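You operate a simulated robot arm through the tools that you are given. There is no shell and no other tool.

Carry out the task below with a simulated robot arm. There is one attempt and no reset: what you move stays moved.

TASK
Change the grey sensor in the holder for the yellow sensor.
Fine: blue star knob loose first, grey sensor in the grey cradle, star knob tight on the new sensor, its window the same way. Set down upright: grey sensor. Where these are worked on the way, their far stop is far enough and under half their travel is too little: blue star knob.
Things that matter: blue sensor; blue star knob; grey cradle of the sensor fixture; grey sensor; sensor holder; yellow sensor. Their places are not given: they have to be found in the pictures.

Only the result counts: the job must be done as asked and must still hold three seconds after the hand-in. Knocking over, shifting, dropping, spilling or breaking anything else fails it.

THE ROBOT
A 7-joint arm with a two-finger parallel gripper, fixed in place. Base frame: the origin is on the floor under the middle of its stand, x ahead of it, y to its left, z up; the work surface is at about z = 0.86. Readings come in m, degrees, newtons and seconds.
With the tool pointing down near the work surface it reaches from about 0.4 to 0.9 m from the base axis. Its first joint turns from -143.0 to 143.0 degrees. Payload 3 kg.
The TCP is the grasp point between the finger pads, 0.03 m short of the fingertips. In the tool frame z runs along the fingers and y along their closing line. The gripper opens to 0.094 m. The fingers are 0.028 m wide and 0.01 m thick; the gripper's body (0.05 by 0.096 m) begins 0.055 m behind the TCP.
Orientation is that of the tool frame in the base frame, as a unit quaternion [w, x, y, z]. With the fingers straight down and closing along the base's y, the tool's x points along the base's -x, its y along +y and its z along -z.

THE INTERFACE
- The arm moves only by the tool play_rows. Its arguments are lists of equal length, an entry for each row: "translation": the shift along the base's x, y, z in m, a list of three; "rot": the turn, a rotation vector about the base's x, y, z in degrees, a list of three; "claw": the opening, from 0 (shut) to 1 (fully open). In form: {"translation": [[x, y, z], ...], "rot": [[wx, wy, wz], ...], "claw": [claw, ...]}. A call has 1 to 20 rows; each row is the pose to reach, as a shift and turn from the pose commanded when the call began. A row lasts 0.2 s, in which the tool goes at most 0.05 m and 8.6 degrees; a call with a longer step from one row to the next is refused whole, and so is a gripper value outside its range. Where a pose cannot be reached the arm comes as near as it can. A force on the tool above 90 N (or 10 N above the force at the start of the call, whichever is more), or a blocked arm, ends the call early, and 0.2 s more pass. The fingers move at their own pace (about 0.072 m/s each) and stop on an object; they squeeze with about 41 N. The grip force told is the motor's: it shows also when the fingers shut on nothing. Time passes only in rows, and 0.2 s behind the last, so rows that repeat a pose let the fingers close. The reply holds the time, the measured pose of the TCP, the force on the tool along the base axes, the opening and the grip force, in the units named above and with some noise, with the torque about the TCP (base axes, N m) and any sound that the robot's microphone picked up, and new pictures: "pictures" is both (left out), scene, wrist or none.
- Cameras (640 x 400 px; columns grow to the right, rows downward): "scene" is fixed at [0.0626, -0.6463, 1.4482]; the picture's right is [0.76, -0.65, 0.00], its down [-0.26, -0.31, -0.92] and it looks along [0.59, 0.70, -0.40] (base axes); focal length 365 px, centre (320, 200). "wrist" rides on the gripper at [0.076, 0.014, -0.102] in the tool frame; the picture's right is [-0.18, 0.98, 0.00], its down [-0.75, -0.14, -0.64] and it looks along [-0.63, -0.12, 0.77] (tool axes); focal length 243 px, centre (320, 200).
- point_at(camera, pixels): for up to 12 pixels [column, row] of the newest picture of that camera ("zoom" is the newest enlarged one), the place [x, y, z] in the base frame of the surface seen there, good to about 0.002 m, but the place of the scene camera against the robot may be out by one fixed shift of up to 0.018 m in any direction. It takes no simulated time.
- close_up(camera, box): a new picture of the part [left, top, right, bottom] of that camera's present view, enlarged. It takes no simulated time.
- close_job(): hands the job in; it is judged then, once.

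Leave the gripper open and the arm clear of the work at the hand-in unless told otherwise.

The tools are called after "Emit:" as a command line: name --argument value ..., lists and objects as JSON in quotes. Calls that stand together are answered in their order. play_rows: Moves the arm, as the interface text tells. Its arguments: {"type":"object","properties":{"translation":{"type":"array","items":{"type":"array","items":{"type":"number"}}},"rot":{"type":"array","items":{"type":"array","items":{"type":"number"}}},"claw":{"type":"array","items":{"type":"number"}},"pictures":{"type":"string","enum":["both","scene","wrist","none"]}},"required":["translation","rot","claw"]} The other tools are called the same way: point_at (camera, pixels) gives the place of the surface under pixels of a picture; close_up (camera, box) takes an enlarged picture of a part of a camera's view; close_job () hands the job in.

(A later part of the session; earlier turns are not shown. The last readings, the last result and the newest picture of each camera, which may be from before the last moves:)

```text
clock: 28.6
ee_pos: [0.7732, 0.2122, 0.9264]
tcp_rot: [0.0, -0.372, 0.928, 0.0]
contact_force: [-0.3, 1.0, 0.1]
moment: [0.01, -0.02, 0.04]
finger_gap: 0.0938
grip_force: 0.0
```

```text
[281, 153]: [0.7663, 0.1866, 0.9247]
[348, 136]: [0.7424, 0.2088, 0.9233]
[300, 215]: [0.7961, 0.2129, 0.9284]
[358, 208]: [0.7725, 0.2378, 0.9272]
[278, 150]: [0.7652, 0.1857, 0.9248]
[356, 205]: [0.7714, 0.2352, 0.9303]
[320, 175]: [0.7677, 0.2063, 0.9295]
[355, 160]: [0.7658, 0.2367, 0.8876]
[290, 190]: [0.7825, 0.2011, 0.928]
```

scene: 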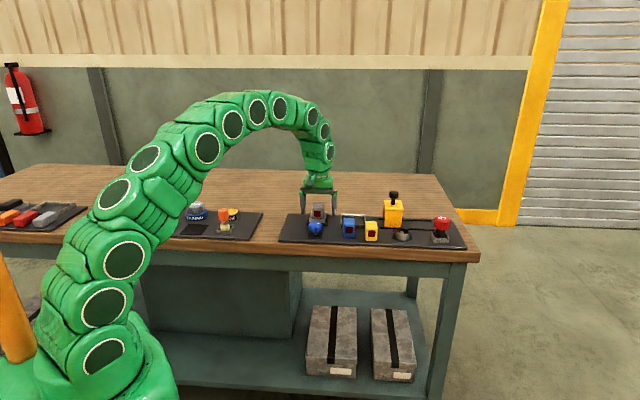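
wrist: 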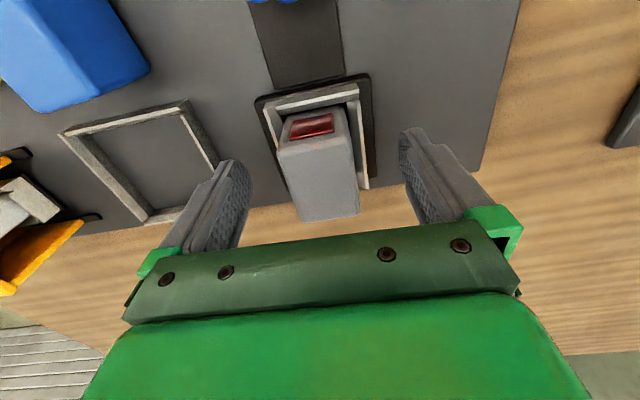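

The gripper is about 2 mm toward +u of the sensor's middle; I'll shift (−1.5, +1) mm and close on the sensor.

Emit:
play_rows --translation '[[-0.0015, 0.001, 0], [-0.0015, 0.001, 0], [-0.0015, 0.001, 0], [-0.0015, 0.001, 0], [-0.0015, 0.001, 0], [-0.0015, 0.001, 0]]' --rot '[[0, 0, 0], [0, 0, 0], [0, 0, 0], [0, 0, 0], [0, 0, 0], [0, 0, 0]]' --claw '[1, 0.6, 0.25, 0.25, 0.25, 0.25]' --pictures "both"

Emit:
close_up --camera "scene" --box '[285, 180, 365, 240]'

```text
clock: 30.0
ee_pos: [0.7714, 0.2138, 0.9256]
tcp_rot: [0.0, -0.372, 0.928, -0.001]
contact_force: [0.8, -0.5, 2.3]
moment: [-0.01, -0.03, -0.01]
finger_gap: 0.0393
grip_force: 41.0
```

scene: 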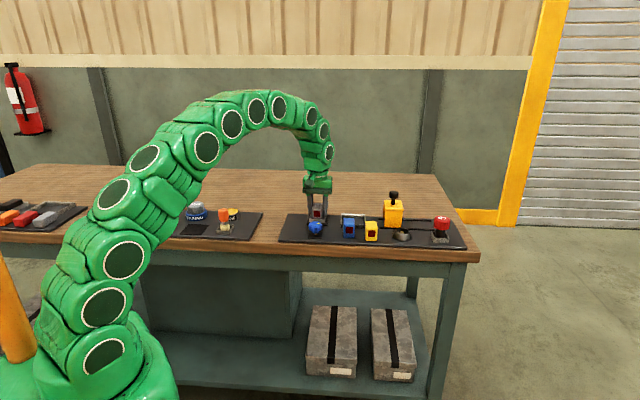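
wrist: 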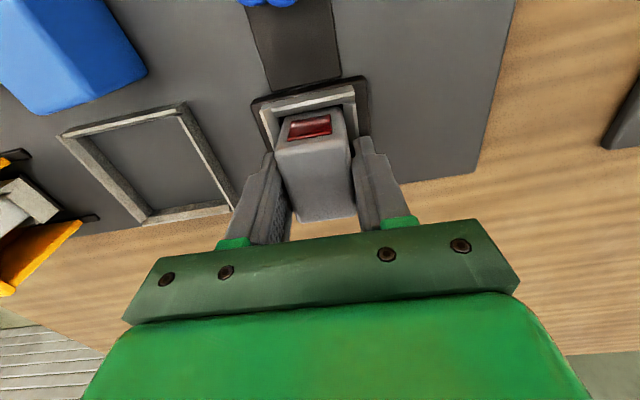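

```text
6.67 times, centred on (325, 210) of scene
```

zoom: 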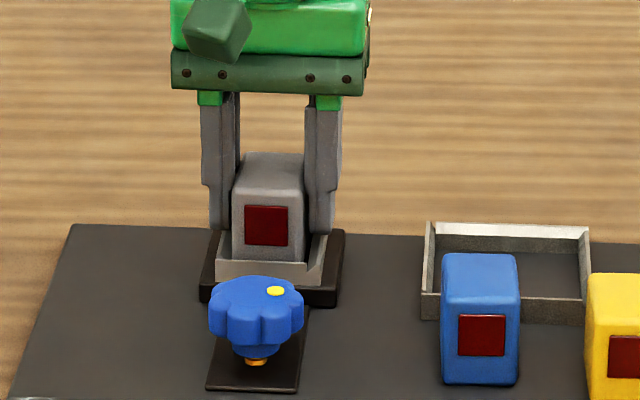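

Gripped: gap 0.039 m, 41 N, no side force. I'll lift slowly straight up and watch the force.

Emit:
play_rows --translation '[[0, 0, 0.004], [0, 0, 0.01], [0, 0, 0.02], [0, 0, 0.035], [0, 0, 0.055], [0, 0, 0.075], [0, 0, 0.075]]' --rot '[[0, 0, 0], [0, 0, 0], [0, 0, 0], [0, 0, 0], [0, 0, 0], [0, 0, 0], [0, 0, 0]]' --claw '[0.25, 0.25, 0.25, 0.25, 0.25, 0.25, 0.25]' --pictures "both"

Emit:
close_up --camera "scene" --box '[285, 160, 365, 240]'

Emit:
close_up --camera "wrist" --box '[220, 60, 420, 240]'

```text
clock: 31.6
ee_pos: [0.7701, 0.2123, 1.0006]
tcp_rot: [0.0, -0.373, 0.928, 0.001]
contact_force: [-0.6, -0.1, -0.3]
moment: [0.04, 0.0, 0.02]
finger_gap: 0.035
grip_force: 41.6
```

scene: 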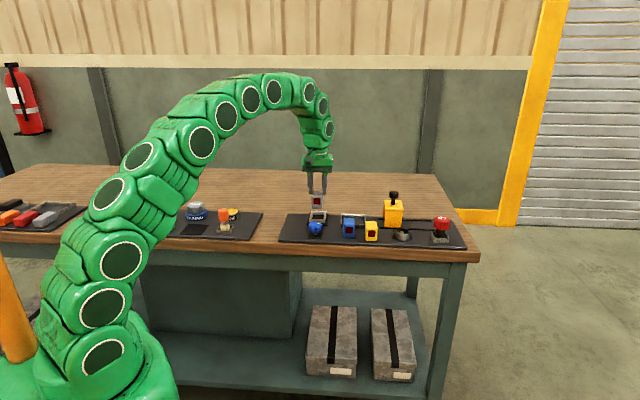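
wrist: 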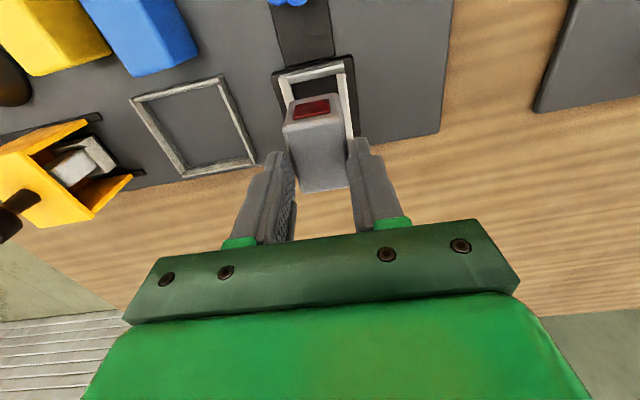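

```text
5.00 times, centred on (325, 200) of scene
```

zoom: 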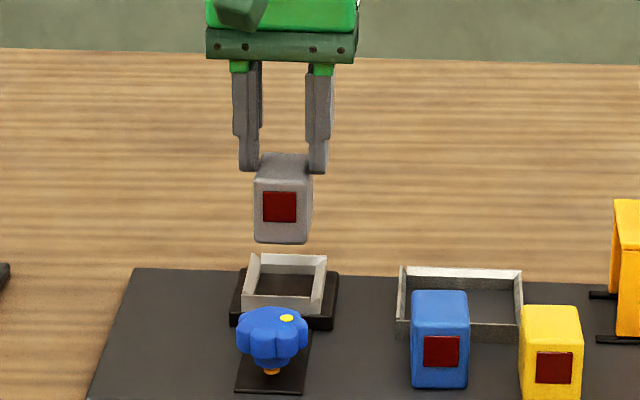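

```text
2.22 times, centred on (320, 150) of wrist
```

zoom: 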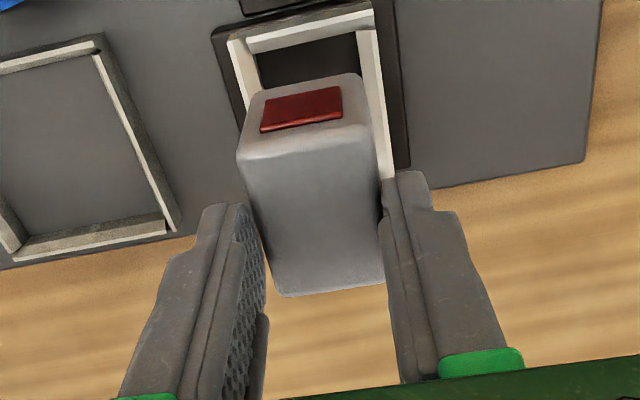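

The gap went from 0.039 to 0.035 and the sensor looks lower in the fingers than before. I'll measure where its top is now.

Emit:
point_at --camera "zoom" --pixels '[[245, 158], [365, 135], [285, 290], [375, 280], [310, 220], [300, 108], [265, 118], [338, 100], [310, 260], [375, 200], [255, 200], [330, 180]]'

Emit:
close_up --camera "scene" --box '[300, 170, 340, 220]'

```text
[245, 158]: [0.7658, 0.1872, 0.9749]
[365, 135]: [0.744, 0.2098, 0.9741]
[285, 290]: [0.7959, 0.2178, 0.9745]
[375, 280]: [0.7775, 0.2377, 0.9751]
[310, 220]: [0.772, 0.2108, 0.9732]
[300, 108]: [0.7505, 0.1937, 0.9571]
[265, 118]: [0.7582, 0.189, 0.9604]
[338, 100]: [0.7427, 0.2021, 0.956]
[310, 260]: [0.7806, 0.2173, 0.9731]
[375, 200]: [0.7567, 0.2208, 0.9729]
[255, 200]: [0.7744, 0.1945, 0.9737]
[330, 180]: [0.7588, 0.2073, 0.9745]
```

```text
8.00 times, centred on (320, 195) of scene
```

zoom: 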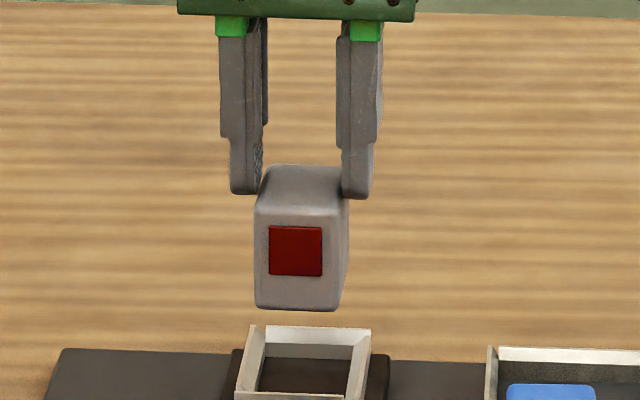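

The sensor's top is at z 0.974 while the fingertips are at 0.971, so the fingers hold it only by the topmost 4 mm: it slid about 29 mm while being lifted. It's still level and right above the pocket, so the safe move is to lower it 46 mm back into the holder and grip it again.

Emit:
play_rows --translation '[[0, 0, -0.03], [0, 0, -0.042], [0, 0, -0.0455], [0, 0, -0.0465]]' --rot '[[0, 0, 0], [0, 0, 0], [0, 0, 0], [0, 0, 0]]' --claw '[0.25, 0.25, 0.25, 0.25]' --pictures "both"

Emit:
close_up --camera "scene" --box '[295, 180, 345, 230]'

Emit:
close_up --camera "wrist" --box '[240, 70, 400, 230]'

```text
clock: 32.6
ee_pos: [0.7703, 0.2135, 0.955]
tcp_rot: [0.001, -0.372, 0.928, -0.001]
contact_force: [-0.4, -8.2, 26.1]
moment: [-0.65, 0.39, 0.24]
finger_gap: 0.0349
grip_force: 41.2
```

scene: 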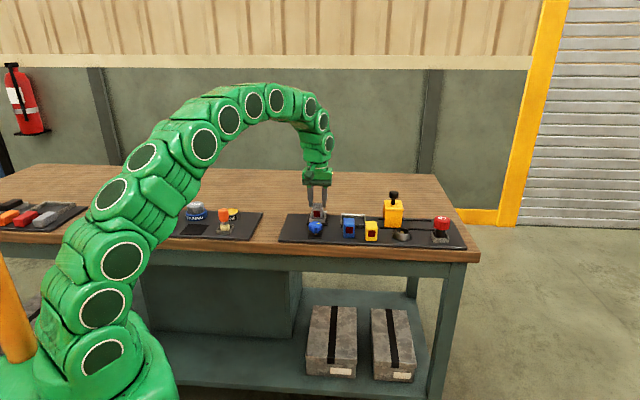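
wrist: 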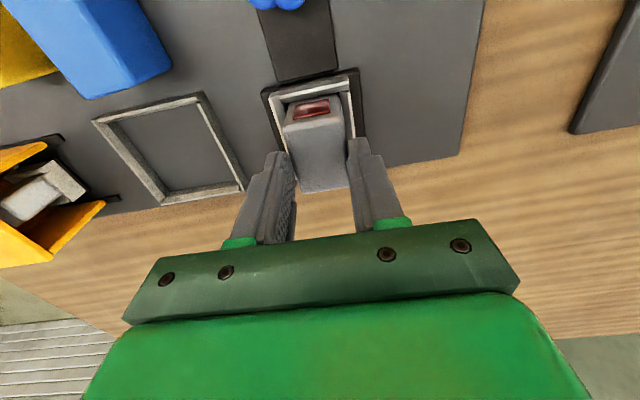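

```text
8.00 times, centred on (320, 205) of scene
```

zoom: 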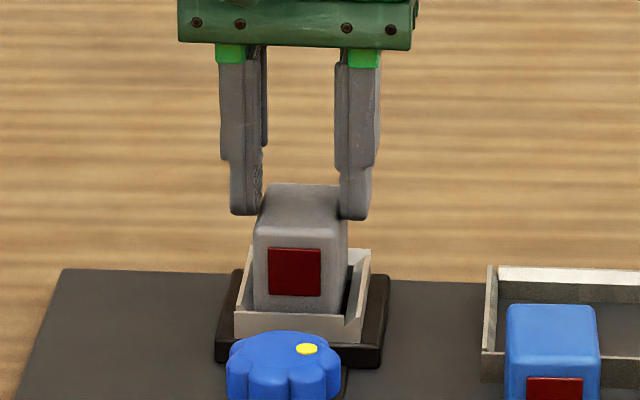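

```text
2.50 times, centred on (320, 150) of wrist
```

zoom: 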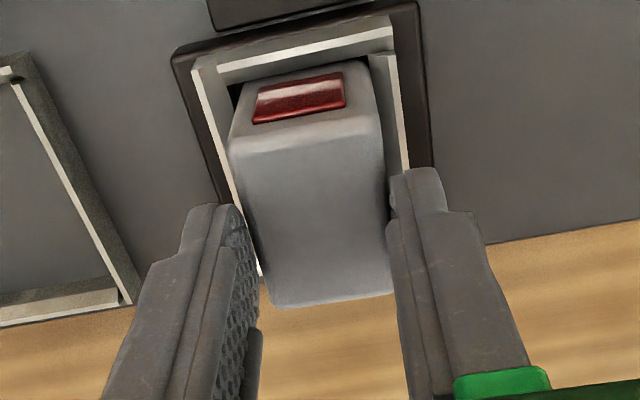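

The sensor is back in the pocket (26 N upward from pressing down). I'll measure its top and the walls' heights on this picture.

Emit:
point_at --camera "zoom" --pixels '[[234, 145], [378, 120], [270, 300], [388, 285], [310, 200], [300, 92], [205, 75], [390, 40], [222, 160], [400, 130], [258, 270], [395, 45]]'

```text
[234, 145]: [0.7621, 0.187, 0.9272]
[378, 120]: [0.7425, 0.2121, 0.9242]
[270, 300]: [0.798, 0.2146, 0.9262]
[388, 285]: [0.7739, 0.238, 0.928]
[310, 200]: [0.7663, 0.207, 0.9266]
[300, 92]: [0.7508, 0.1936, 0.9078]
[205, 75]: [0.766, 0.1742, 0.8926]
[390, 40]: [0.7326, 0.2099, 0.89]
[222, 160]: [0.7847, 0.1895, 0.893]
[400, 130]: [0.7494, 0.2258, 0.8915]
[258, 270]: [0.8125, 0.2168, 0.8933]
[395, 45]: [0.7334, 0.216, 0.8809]
```

The top is at 0.927, so it is fully seated again. I'll relieve the pressing by 1 mm, open the fingers wide, and look at the sensor's orientation again.

Emit:
play_rows --translation '[[0, 0, 0.001], [0, 0, 0.001], [0, 0, 0.001], [0, 0, 0.001], [0, 0, 0.001], [0, 0, 0.03], [0, 0, 0.05], [0, 0, 0.05]]' --rot '[[0, 0, 0], [0, 0, 0], [0, 0, 0], [0, 0, 0], [0, 0, 0], [0, 0, 0], [0, 0, 0], [0, 0, 0]]' --claw '[0.25, 0.6, 1, 1, 1, 1, 1, 1]' --pictures "both"

Emit:
close_up --camera "wrist" --box '[260, 80, 380, 230]'

Emit:
close_up --camera "scene" --box '[300, 195, 340, 230]'

```text
clock: 34.4
ee_pos: [0.7702, 0.2126, 1.0055]
tcp_rot: [0.0, -0.372, 0.928, 0.0]
contact_force: [-0.5, -0.2, -0.1]
moment: [0.0, 0.02, 0.02]
finger_gap: 0.094
grip_force: 0.2
```

scene: 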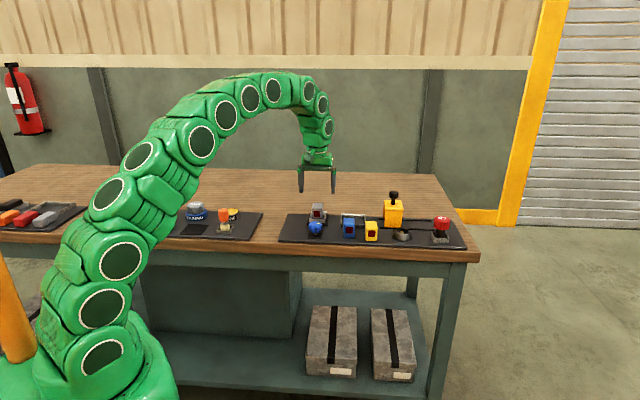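
wrist: 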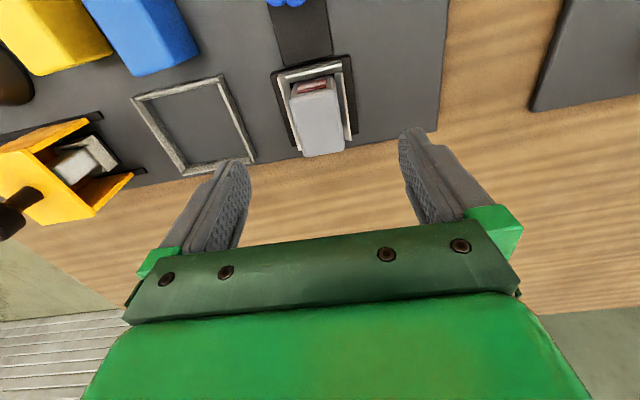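

```text
2.67 times, centred on (320, 155) of wrist
```

zoom: 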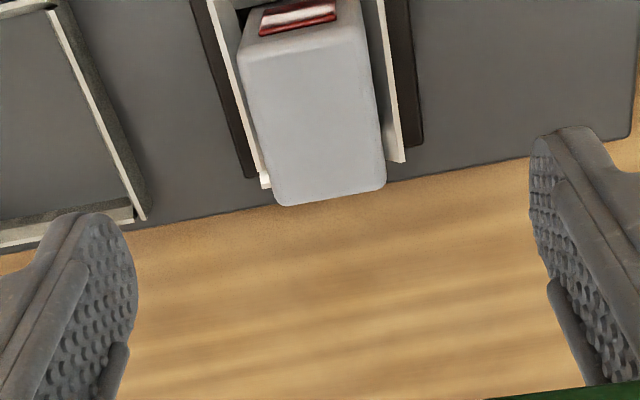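

```text
11.43 times, centred on (320, 212) of scene
```

zoom: 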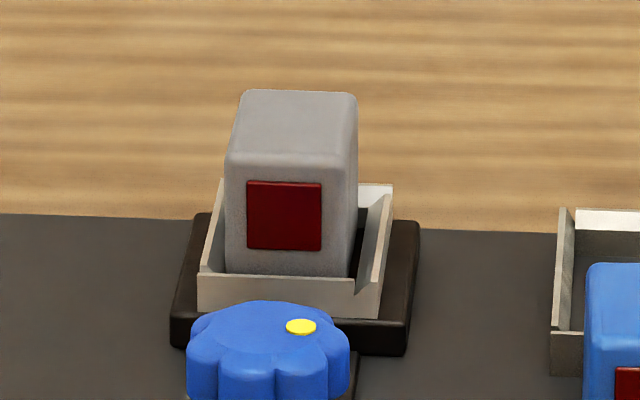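

The sensor stands closer to the left wall; compared to the 0.05 m wide pocket it is about 0.035 wide. I'll measure its top corners precisely from a tighter wrist close-up.

Emit:
close_up --camera "wrist" --box '[270, 50, 370, 165]'

```text
3.48 times, centred on (320, 108) of wrist
```

zoom: 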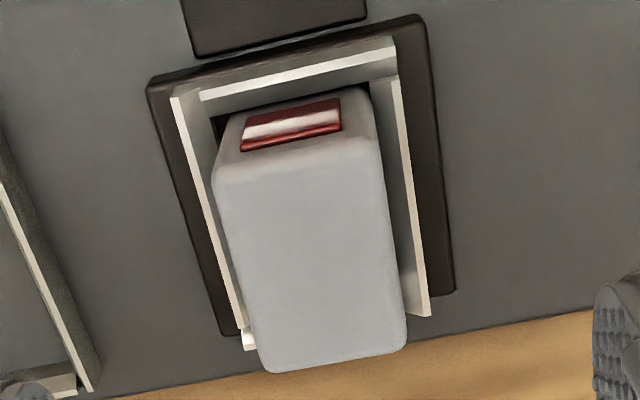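

I'll take points along the four edges of the sensor's top face and along the wall tops.

Emit:
point_at --camera "zoom" --pixels '[[226, 200], [256, 340], [372, 170], [399, 320], [240, 180], [358, 155], [280, 365], [390, 342], [310, 260], [300, 80], [310, 210], [340, 300]]'

Emit:
point_at --camera "zoom" --pixels '[[175, 105], [240, 320], [395, 85], [425, 310], [200, 96], [390, 45], [250, 340], [150, 85], [420, 20], [232, 330], [452, 290], [195, 160]]'

```text
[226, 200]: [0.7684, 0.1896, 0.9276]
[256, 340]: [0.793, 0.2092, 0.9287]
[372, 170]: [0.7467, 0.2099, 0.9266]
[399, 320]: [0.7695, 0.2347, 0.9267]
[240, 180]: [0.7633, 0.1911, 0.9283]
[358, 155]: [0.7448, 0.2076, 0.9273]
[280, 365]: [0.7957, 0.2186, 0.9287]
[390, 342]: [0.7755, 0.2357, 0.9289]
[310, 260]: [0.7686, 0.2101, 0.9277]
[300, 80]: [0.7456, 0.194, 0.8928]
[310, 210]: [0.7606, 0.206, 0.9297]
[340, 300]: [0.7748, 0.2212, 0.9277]
```

```text
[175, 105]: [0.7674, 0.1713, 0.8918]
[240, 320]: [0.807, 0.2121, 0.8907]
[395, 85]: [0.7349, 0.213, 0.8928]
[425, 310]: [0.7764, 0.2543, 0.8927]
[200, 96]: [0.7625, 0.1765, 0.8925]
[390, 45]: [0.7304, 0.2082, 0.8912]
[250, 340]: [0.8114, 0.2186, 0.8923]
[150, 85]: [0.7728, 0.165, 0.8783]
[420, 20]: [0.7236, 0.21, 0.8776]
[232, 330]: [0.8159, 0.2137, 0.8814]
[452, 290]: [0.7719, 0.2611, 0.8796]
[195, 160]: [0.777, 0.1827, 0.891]
```

The sensor is aligned with the tool within about 2° and centred within 1 mm. I'll go down a bit less deep this time (TCP z ≈ 0.930, tips at 0.900, clear of the walls), close, and compare the gap.

Emit:
play_rows --translation '[[0, 0, -0.03], [0, 0, -0.06], [0, 0, -0.0745], [0, 0, -0.0745], [0, 0, -0.0745], [0, 0, -0.0745], [0, 0, -0.0745], [0, 0, -0.0745], [0, 0, -0.0745]]' --rot '[[0, 0, 0], [0, 0, 0], [0, 0, 0], [0, 0, 0], [0, 0, 0], [0, 0, 0], [0, 0, 0], [0, 0, 0], [0, 0, 0]]' --claw '[1, 1, 1, 1, 0.5, 0.2, 0.2, 0.2, 0.2]' --pictures "both"

Emit:
close_up --camera "wrist" --box '[240, 70, 400, 230]'

Emit:
close_up --camera "scene" --box '[300, 185, 340, 225]'

```text
clock: 36.4
ee_pos: [0.7701, 0.2128, 0.9304]
tcp_rot: [0.0, -0.372, 0.928, 0.0]
contact_force: [1.9, -1.4, 0.7]
moment: [-0.02, -0.14, 0.07]
finger_gap: 0.0393
grip_force: 40.5
```

scene: 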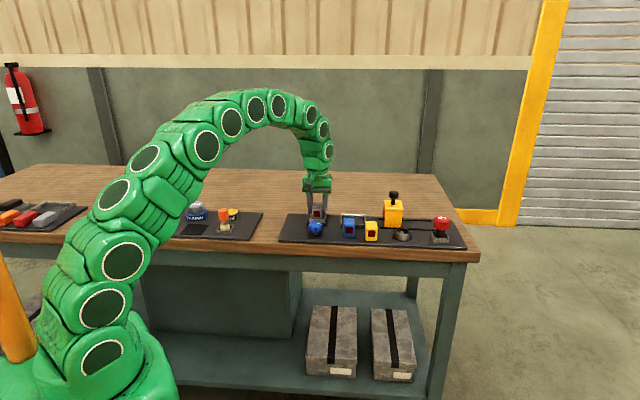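
wrist: 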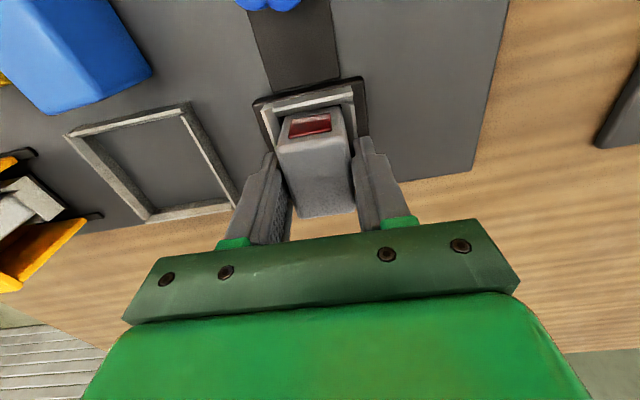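

```text
2.50 times, centred on (320, 150) of wrist
```

zoom: 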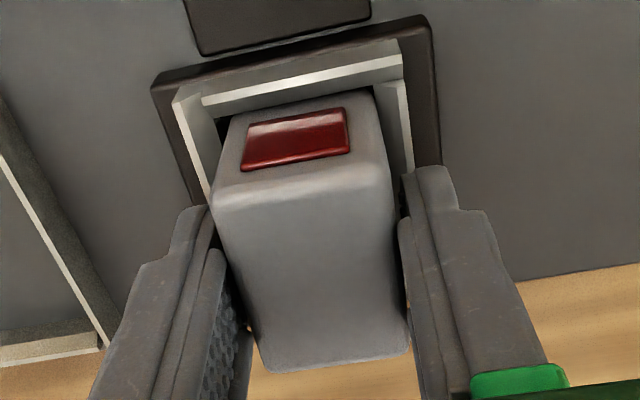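

```text
10.00 times, centred on (320, 205) of scene
```

zoom: 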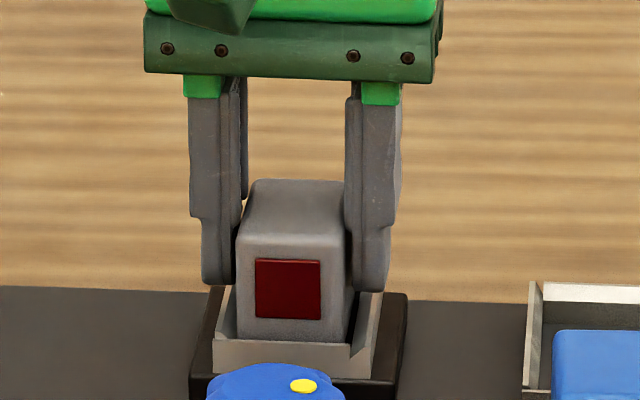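

The gap is 0.0393 again with almost no side force, so that is the true body width, and the slide came during the pull. I'll now lift only 5 mm and read the force, to see if the holder holds it back.

Emit:
play_rows --translation '[[0, 0, 0.002], [0, 0, 0.004], [0, 0, 0.005]]' --rot '[[0, 0, 0], [0, 0, 0], [0, 0, 0]]' --claw '[0.1, 0.1, 0.1]' --pictures "wrist"

Emit:
close_up --camera "wrist" --box '[240, 70, 400, 230]'

Emit:
point_at --camera "zoom" --pixels '[[300, 210], [310, 250], [320, 300], [350, 200], [270, 230]]'

```text
clock: 37.2
ee_pos: [0.7703, 0.2138, 0.9346]
tcp_rot: [-0.001, -0.372, 0.928, 0.0]
contact_force: [3.3, -4.0, -2.7]
moment: [-0.18, -0.22, 0.15]
finger_gap: 0.0393
grip_force: 41.0
```

wrist: 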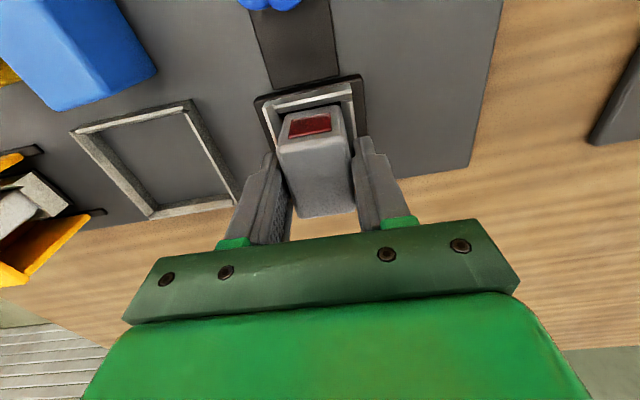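

```text
2.50 times, centred on (320, 150) of wrist
```

zoom: 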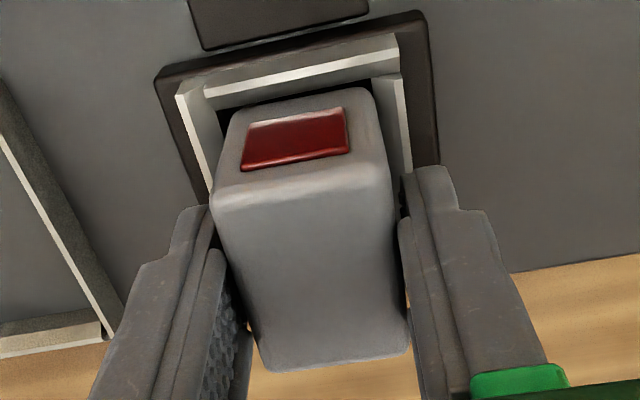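

```text
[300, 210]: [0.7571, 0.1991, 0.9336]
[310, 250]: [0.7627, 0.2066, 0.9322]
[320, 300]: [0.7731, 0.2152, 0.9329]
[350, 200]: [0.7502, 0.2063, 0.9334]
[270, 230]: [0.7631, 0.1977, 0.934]
```

The sensor rose with the fingers by 5 mm, with only 3 N of pull. I'll go on in small steps — another 8 mm — and check again.

Emit:
play_rows --translation '[[0, 0, 0.002], [0, 0, 0.004], [0, 0, 0.006], [0, 0, 0.008]]' --rot '[[0, 0, 0], [0, 0, 0], [0, 0, 0], [0, 0, 0]]' --claw '[0.1, 0.1, 0.1, 0.1]' --pictures "wrist"

Emit:
close_up --camera "wrist" --box '[240, 70, 400, 230]'

Emit:
point_at --camera "zoom" --pixels '[[300, 210], [310, 250], [320, 300], [350, 200], [270, 230]]'

```text
clock: 38.2
ee_pos: [0.7698, 0.2134, 0.944]
tcp_rot: [0.0, -0.373, 0.928, 0.001]
contact_force: [0.2, -0.8, -1.6]
moment: [-0.01, 0.0, 0.02]
finger_gap: 0.0395
grip_force: 41.0
```

wrist: 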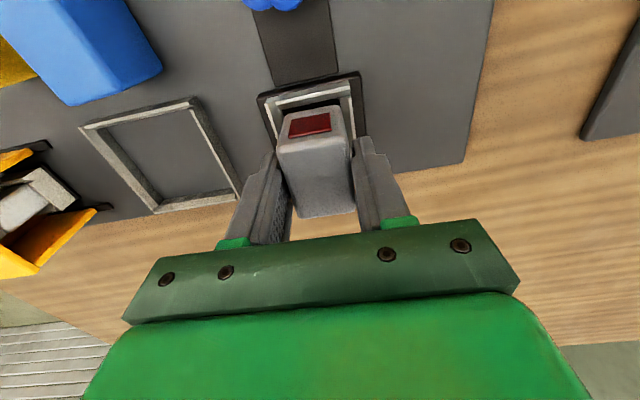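

```text
2.50 times, centred on (320, 150) of wrist
```

zoom: 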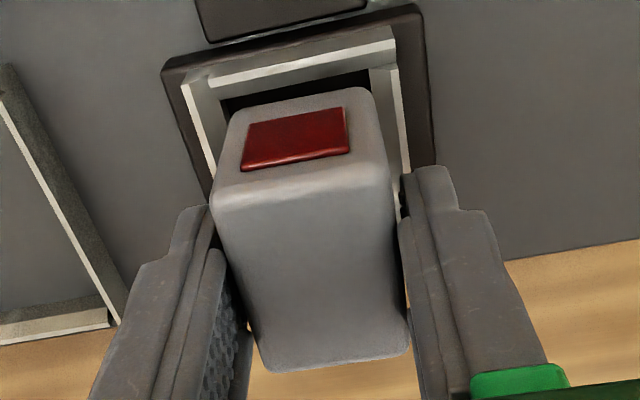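

```text
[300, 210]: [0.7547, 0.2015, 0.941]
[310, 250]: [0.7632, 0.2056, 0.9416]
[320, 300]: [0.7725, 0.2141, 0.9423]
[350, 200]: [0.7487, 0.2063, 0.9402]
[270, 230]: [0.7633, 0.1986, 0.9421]
```

The sensor follows without slipping (top 0.9415, TCP 0.944) and it's clear of the pocket now. Before carrying it, I'll measure the cradle and the nearby yellow slide block from this wrist picture.

Emit:
point_at --camera "wrist" --pixels '[[83, 128], [197, 99], [154, 212], [240, 192], [150, 155], [180, 180], [200, 115], [110, 140], [110, 205], [40, 185], [95, 208], [40, 270]]'

Emit:
close_up --camera "wrist" --box '[0, 60, 260, 280]'

```text
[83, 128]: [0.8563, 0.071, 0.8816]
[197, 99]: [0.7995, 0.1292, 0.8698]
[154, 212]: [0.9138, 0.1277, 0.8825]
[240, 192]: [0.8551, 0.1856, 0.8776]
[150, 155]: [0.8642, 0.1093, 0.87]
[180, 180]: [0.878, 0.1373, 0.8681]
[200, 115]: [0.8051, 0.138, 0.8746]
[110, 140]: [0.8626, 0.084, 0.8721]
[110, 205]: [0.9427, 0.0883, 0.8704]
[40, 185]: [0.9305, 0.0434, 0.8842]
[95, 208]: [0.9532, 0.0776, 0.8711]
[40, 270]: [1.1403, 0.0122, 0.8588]
```

```text
1.82 times, centred on (130, 170) of wrist
```

zoom: 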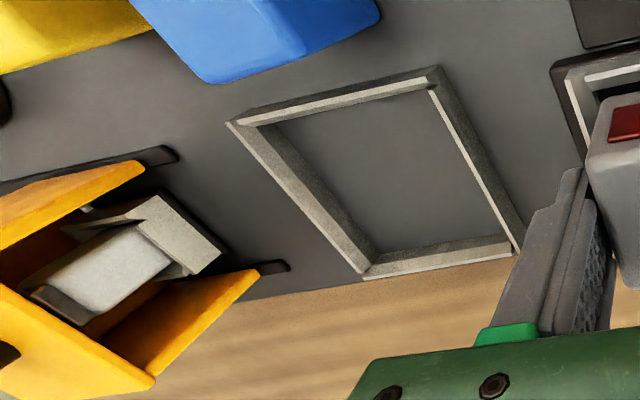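

The cradle's centre is about (0.856, 0.128), floor z ≈ 0.869, walls 0.882, yaw 45°. I'll also check how high and near the yellow slide block is.

Emit:
point_at --camera "scene" --pixels '[[394, 192], [386, 203], [394, 204], [402, 204], [386, 222], [400, 222], [390, 212], [318, 197], [349, 217], [371, 221]]'

```text
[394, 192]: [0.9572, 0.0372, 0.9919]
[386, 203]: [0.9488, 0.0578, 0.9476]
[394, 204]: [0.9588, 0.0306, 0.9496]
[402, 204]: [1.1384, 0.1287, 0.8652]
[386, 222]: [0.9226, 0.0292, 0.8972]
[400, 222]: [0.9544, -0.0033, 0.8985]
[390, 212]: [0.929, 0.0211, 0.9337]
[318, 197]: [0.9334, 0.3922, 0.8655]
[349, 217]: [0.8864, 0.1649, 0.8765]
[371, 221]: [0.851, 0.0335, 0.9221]
```

The block is well clear of the hand's path. I'll raise the sensor 2 cm more and carry it slowly along to above the cradle's centre.

Emit:
play_rows --translation '[[0, 0, 0.006], [0, 0, 0.014], [0, 0, 0.02], [0.006, -0.006, 0.02], [0.016, -0.016, 0.02], [0.027, -0.0265, 0.02], [0.038, -0.0375, 0.02], [0.049, -0.0485, 0.02], [0.06, -0.0595, 0.02], [0.071, -0.07, 0.02], [0.08, -0.079, 0.02], [0.085, -0.084, 0.02], [0.0865, -0.0855, 0.02], [0.0865, -0.0855, 0.02]]' --rot '[[0, 0, 0], [0, 0, 0], [0, 0, 0], [0, 0, 0], [0, 0, 0], [0, 0, 0], [0, 0, 0], [0, 0, 0], [0, 0, 0], [0, 0, 0.5], [0, 0, 1], [0, 0, 1], [0, 0, 1], [0, 0, 1]]' --claw '[0.1, 0.1, 0.1, 0.1, 0.1, 0.1, 0.1, 0.1, 0.1, 0.1, 0.1, 0.1, 0.1, 0.1]' --pictures "both"

Emit:
close_up --camera "wrist" --box '[220, 40, 420, 240]'

Emit:
close_up --camera "scene" --box '[305, 165, 415, 245]'

```text
clock: 41.2
ee_pos: [0.855, 0.1273, 0.9635]
tcp_rot: [0.001, -0.38, 0.925, -0.001]
contact_force: [0.4, 0.0, -0.6]
moment: [0.02, 0.03, 0.0]
finger_gap: 0.0396
grip_force: 41.1
```

scene: 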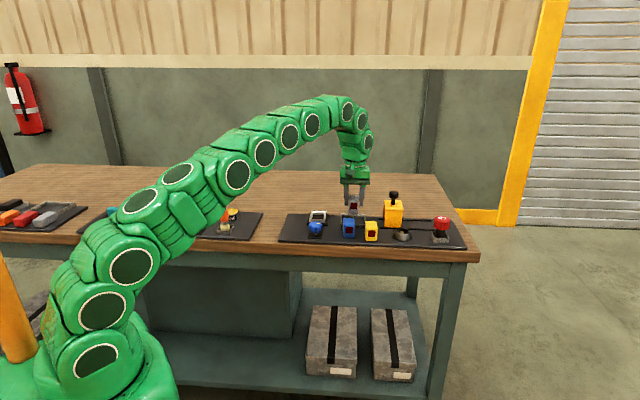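
wrist: 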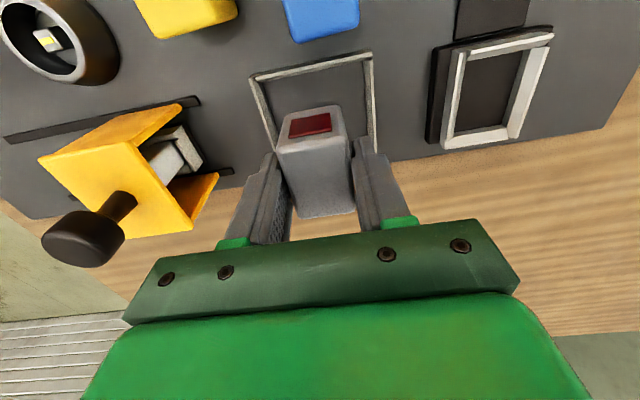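

```text
2.00 times, centred on (320, 140) of wrist
```

zoom: 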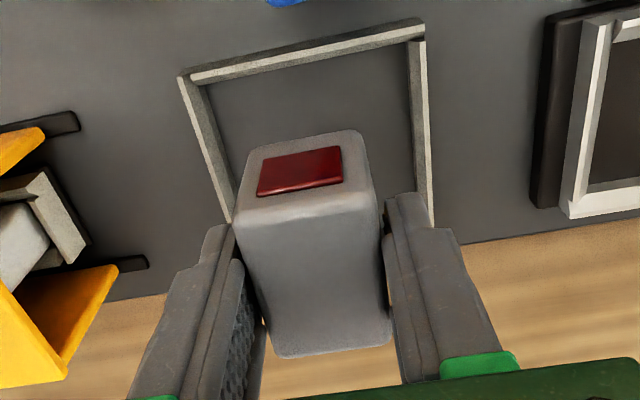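

```text
5.00 times, centred on (360, 205) of scene
```

zoom: 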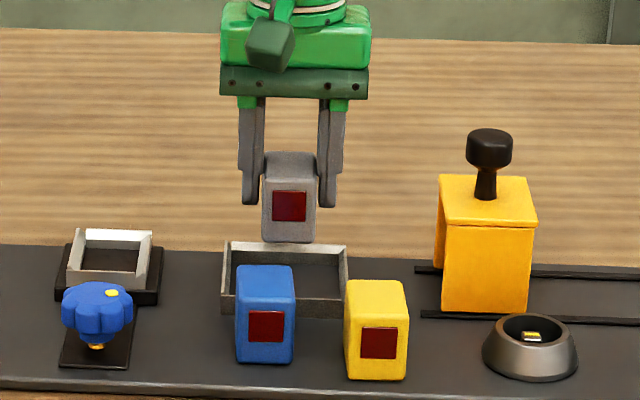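

The grey sensor hangs level above the cradle. I'll verify the cradle's inner edges relative to it, and also measure the holder's empty pocket from here.

Emit:
close_up --camera "wrist" --box '[220, 10, 580, 235]'

Emit:
point_at --camera "wrist" --pixels '[[250, 80], [371, 55], [376, 150], [276, 148], [330, 85], [258, 75], [372, 60], [320, 170], [300, 190]]'

Emit:
point_at --camera "wrist" --pixels '[[459, 55], [545, 40], [446, 140], [513, 130], [490, 95], [500, 70], [480, 115], [470, 60], [530, 50], [505, 120], [455, 130]]'

```text
1.78 times, centred on (400, 122) of wrist
```

zoom: 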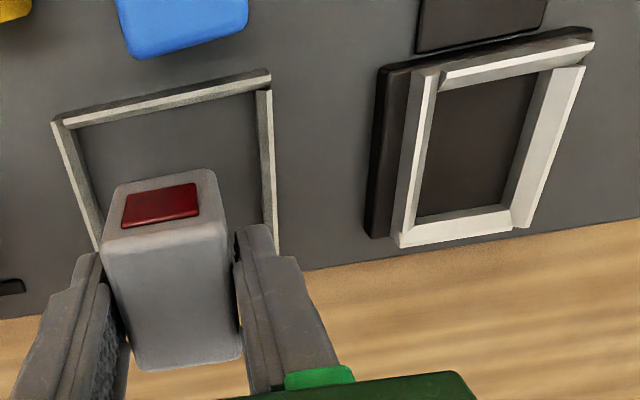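

```text
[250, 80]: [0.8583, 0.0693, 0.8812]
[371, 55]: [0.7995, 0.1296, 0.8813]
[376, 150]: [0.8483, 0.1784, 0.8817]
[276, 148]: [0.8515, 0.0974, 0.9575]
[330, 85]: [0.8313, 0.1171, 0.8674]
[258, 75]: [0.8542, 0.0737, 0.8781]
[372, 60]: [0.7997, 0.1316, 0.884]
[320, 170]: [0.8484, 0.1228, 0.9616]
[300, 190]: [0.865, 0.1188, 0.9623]
```

```text
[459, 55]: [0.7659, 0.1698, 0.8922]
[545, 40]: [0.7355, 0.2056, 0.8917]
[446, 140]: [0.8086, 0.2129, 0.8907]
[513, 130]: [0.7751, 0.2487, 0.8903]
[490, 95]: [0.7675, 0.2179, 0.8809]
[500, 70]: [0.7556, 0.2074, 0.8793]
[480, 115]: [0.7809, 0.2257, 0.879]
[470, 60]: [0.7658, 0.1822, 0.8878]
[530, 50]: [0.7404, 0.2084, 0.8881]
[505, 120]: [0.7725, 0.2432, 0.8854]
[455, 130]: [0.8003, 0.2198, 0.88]
```

Cradle floor 0.868; the sensor's bottom is about 0.051 below the TCP. I'll lower it gently: 42 mm first, then check force.

Emit:
play_rows --translation '[[0, 0, -0.01], [0, 0, -0.02], [0, 0, -0.03], [0, 0, -0.037], [0, 0, -0.041], [0, 0, -0.042]]' --rot '[[0, 0, 0], [0, 0, 0], [0, 0, 0], [0, 0, 0], [0, 0, 0], [0, 0, 0]]' --claw '[0.1, 0.1, 0.1, 0.1, 0.1, 0.1]' --pictures "both"

Emit:
close_up --camera "scene" --box '[320, 180, 390, 245]'

```text
clock: 42.6
ee_pos: [0.8566, 0.127, 0.9226]
tcp_rot: [0.0, -0.38, 0.925, 0.0]
contact_force: [-0.2, -0.5, -2.1]
moment: [0.04, -0.03, -0.02]
finger_gap: 0.0396
grip_force: 41.3
```

scene: 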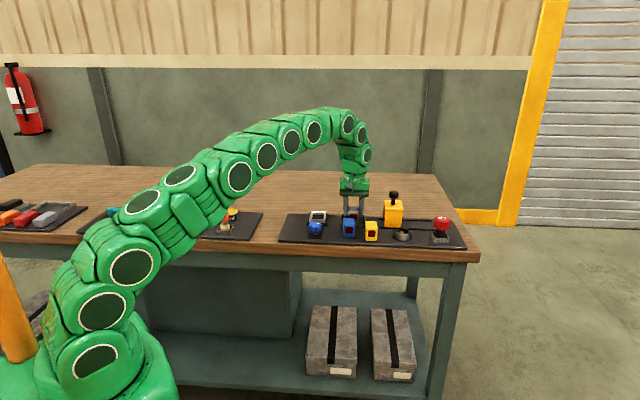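
wrist: 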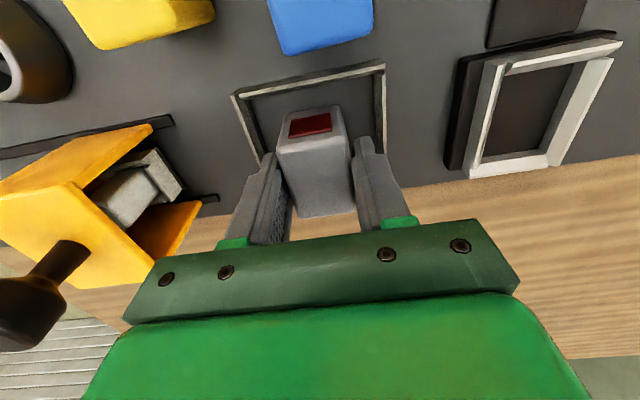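

```text
6.15 times, centred on (355, 212) of scene
```

zoom: 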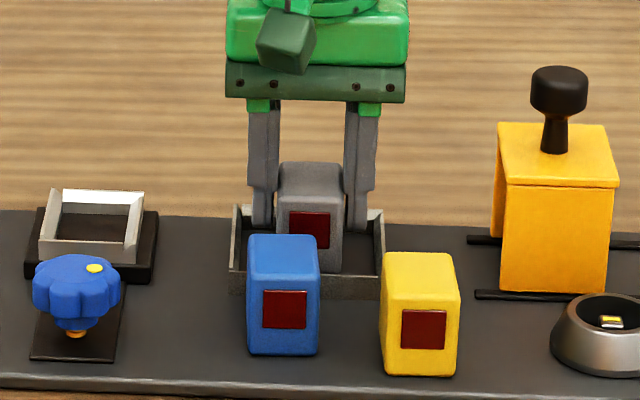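

The sensor is inside the cradle, no contact yet. I'll go down another 2.5 mm and check.

Emit:
play_rows --translation '[[0, 0, -0.001], [0, 0, -0.002], [0, 0, -0.0025]]' --rot '[[0, 0, 0], [0, 0, 0], [0, 0, 0]]' --claw '[0.1, 0.1, 0.1]' --pictures "wrist"

Emit:
point_at --camera "wrist" --pixels '[[310, 165], [320, 180], [330, 200], [300, 180]]'

```text
clock: 43.4
ee_pos: [0.857, 0.1272, 0.9188]
tcp_rot: [0.0, -0.381, 0.925, 0.001]
contact_force: [-0.2, 0.2, -1.1]
moment: [-0.03, 0.0, 0.02]
finger_gap: 0.0398
grip_force: 40.9
```

wrist: 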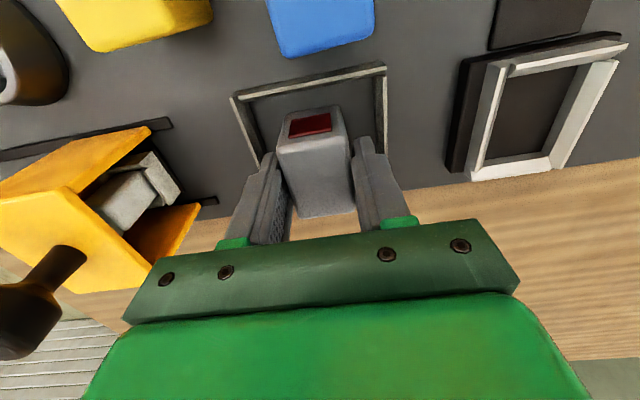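

```text
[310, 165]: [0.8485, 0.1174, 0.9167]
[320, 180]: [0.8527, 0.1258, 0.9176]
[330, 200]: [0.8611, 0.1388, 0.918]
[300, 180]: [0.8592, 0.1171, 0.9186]
```

Still no contact; sensor top at 0.9175. Another 3 mm in small steps.

Emit:
play_rows --translation '[[0, 0, -0.001], [0, 0, -0.002], [0, 0, -0.003]]' --rot '[[0, 0, 0], [0, 0, 0], [0, 0, 0]]' --claw '[0.1, 0.1, 0.1]' --pictures "wrist"

Emit:
point_at --camera "wrist" --pixels '[[310, 165], [320, 180], [330, 200], [300, 180]]'

```text
clock: 44.2
ee_pos: [0.8578, 0.1287, 0.9169]
tcp_rot: [0.001, -0.38, 0.925, -0.001]
contact_force: [-6.0, -4.9, 29.1]
moment: [-0.27, 0.28, 0.01]
finger_gap: 0.0398
grip_force: 40.9
```

wrist: 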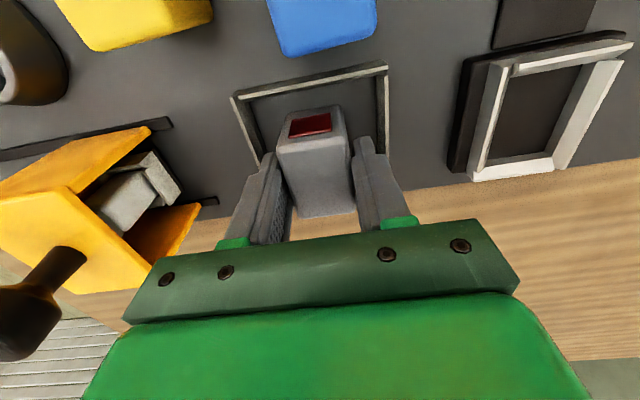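

```text
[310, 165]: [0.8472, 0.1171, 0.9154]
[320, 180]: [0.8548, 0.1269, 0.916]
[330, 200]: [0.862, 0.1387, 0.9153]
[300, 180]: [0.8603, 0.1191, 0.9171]
```

Contact with the cradle floor (29 N). I'll relax 1 mm, open the fingers, wait, and lift straight up.

Emit:
play_rows --translation '[[0, 0, 0.001], [0, 0, 0.001], [0, 0, 0.001], [0, 0, 0.001], [0, 0, 0.001], [0, 0, 0.015], [0, 0, 0.035], [0, 0, 0.06], [0, 0, 0.09], [0, 0, 0.09]]' --rot '[[0, 0, 0], [0, 0, 0], [0, 0, 0], [0, 0, 0], [0, 0, 0], [0, 0, 0], [0, 0, 0], [0, 0, 0], [0, 0, 0], [0, 0, 0]]' --claw '[0.1, 0.5, 0.7, 0.8, 0.8, 0.8, 0.8, 0.8, 1, 1]' --pictures "both"

Emit:
close_up --camera "scene" --box '[285, 180, 425, 250]'

Emit:
close_up --camera "wrist" --box '[120, 0, 480, 225]'

```text
clock: 46.4
ee_pos: [0.8544, 0.1286, 1.0065]
tcp_rot: [0.0, -0.38, 0.925, 0.0]
contact_force: [0.0, -0.6, -0.6]
moment: [-0.01, 0.02, -0.02]
finger_gap: 0.0941
grip_force: 0.1
```

scene: 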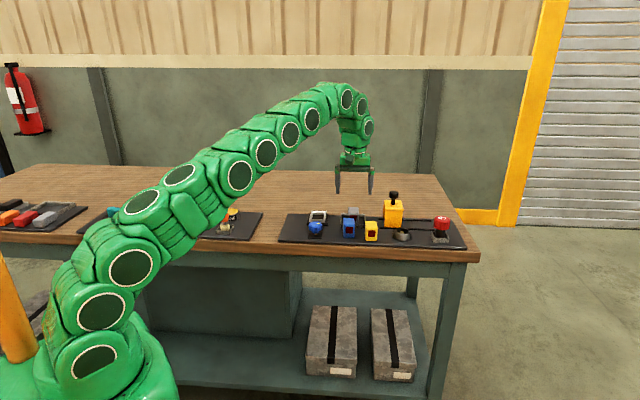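
wrist: 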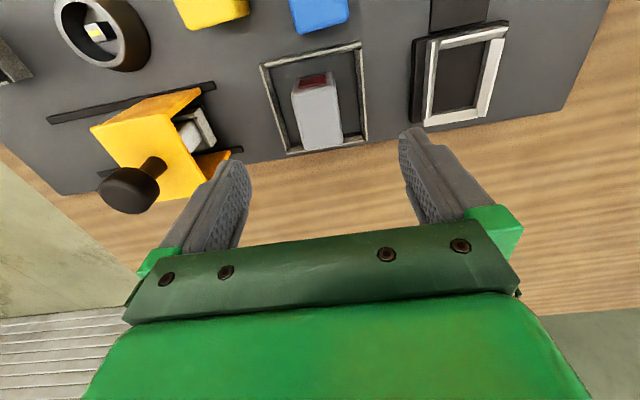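

```text
4.57 times, centred on (355, 215) of scene
```

zoom: 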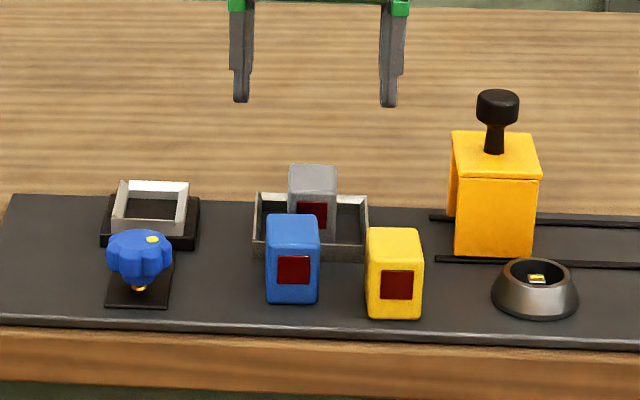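

```text
1.78 times, centred on (300, 112) of wrist
```

zoom: 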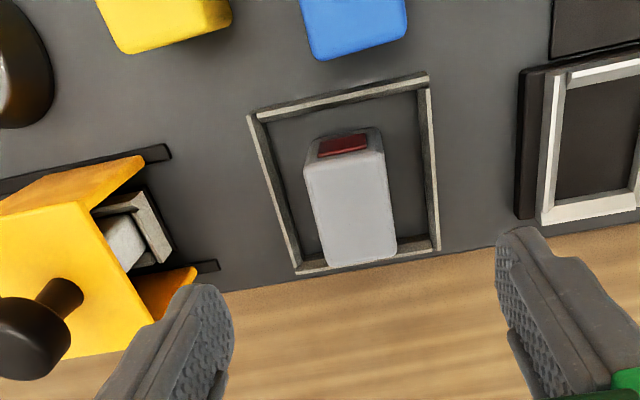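

The grey sensor stands upright inside the cradle, released. Next I'll back off toward the front and look at the yellow sensor from above-front.

Emit:
play_rows --translation '[[-0.01, -0.02, 0.01], [-0.025, -0.05, 0.02], [-0.04, -0.085, 0.02], [-0.06, -0.12, 0.02], [-0.085, -0.157, 0.02], [-0.085, -0.157, 0.02]]' --rot '[[0, 0, 0], [0, 0, 0], [0, 0, 0], [0, 0, 0], [0, 0, 0], [0, 0, 0]]' --claw '[1, 1, 1, 1, 1, 1]' --pictures "both"

Emit:
close_up --camera "wrist" --box '[220, 40, 420, 220]'

```text
clock: 47.8
ee_pos: [0.7715, -0.0287, 1.0248]
tcp_rot: [0.0, -0.381, 0.925, -0.001]
contact_force: [0.0, 0.4, -0.3]
moment: [0.0, 0.0, -0.02]
finger_gap: 0.0941
grip_force: 0.1
```

scene: 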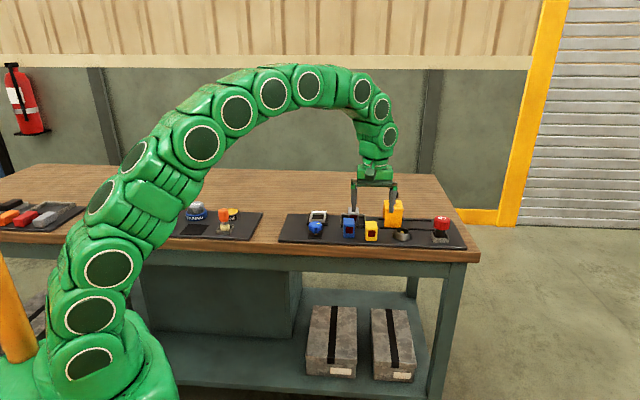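
wrist: 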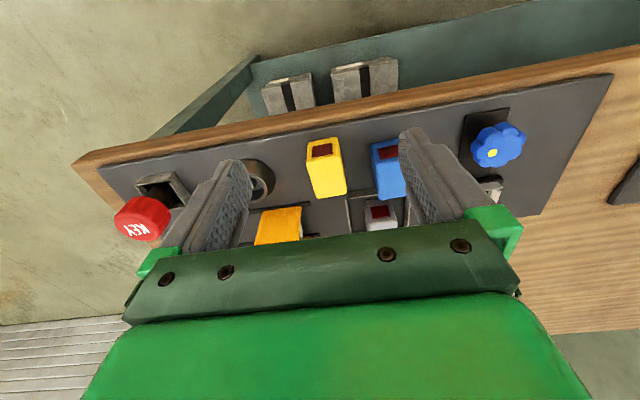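

```text
2.22 times, centred on (320, 130) of wrist
```

zoom: 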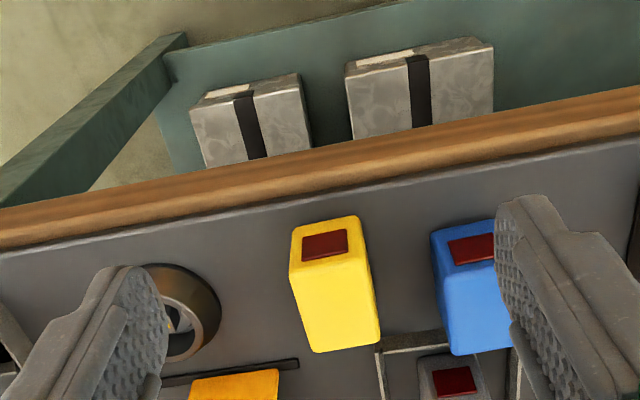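

The yellow sensor is at (326,168) in the wrist picture. A tight close-up for its pose.

Emit:
close_up --camera "wrist" --box '[285, 125, 375, 210]'

```text
4.71 times, centred on (330, 168) of wrist
```

zoom: 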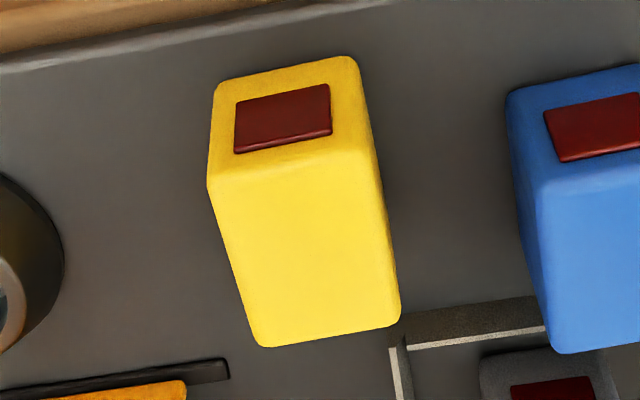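

From projecting the corners I get the yellow sensor's centre ≈ (0.8256, 0.017), yaw ≈ 47°. I'll cross-check with point_at.

Emit:
point_at --camera "zoom" --pixels '[[222, 195], [365, 160], [262, 335], [392, 312], [305, 250], [250, 215], [360, 200], [300, 180], [330, 320], [282, 118], [225, 95], [345, 70]]'

```text
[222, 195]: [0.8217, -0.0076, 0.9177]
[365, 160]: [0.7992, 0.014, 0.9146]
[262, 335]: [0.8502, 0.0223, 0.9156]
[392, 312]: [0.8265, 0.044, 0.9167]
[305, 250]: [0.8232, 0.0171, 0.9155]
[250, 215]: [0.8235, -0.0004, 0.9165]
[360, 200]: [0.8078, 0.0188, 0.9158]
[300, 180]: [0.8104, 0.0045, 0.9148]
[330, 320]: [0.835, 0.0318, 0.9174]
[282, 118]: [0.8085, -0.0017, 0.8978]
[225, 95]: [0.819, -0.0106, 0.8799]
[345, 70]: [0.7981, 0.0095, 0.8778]
```

Centre ≈ (0.825, 0.0177), top 0.916. The blue sensor is close by, so I'll measure the blue sensor's near face and the metal ring's near edge to choose a safe opening.

Emit:
point_at --camera "zoom" --pixels '[[512, 110], [540, 200], [558, 340], [520, 160], [545, 260], [62, 245], [60, 220], [40, 190], [30, 330], [225, 370], [180, 390], [10, 180]]'

```text
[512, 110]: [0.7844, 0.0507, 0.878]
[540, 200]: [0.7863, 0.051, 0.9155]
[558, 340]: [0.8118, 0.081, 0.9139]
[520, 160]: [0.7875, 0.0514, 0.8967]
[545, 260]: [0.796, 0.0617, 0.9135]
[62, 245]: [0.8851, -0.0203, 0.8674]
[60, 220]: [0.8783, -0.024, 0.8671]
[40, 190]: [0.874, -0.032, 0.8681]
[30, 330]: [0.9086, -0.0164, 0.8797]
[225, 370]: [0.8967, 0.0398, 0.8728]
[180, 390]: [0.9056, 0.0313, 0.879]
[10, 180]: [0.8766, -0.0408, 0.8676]
```

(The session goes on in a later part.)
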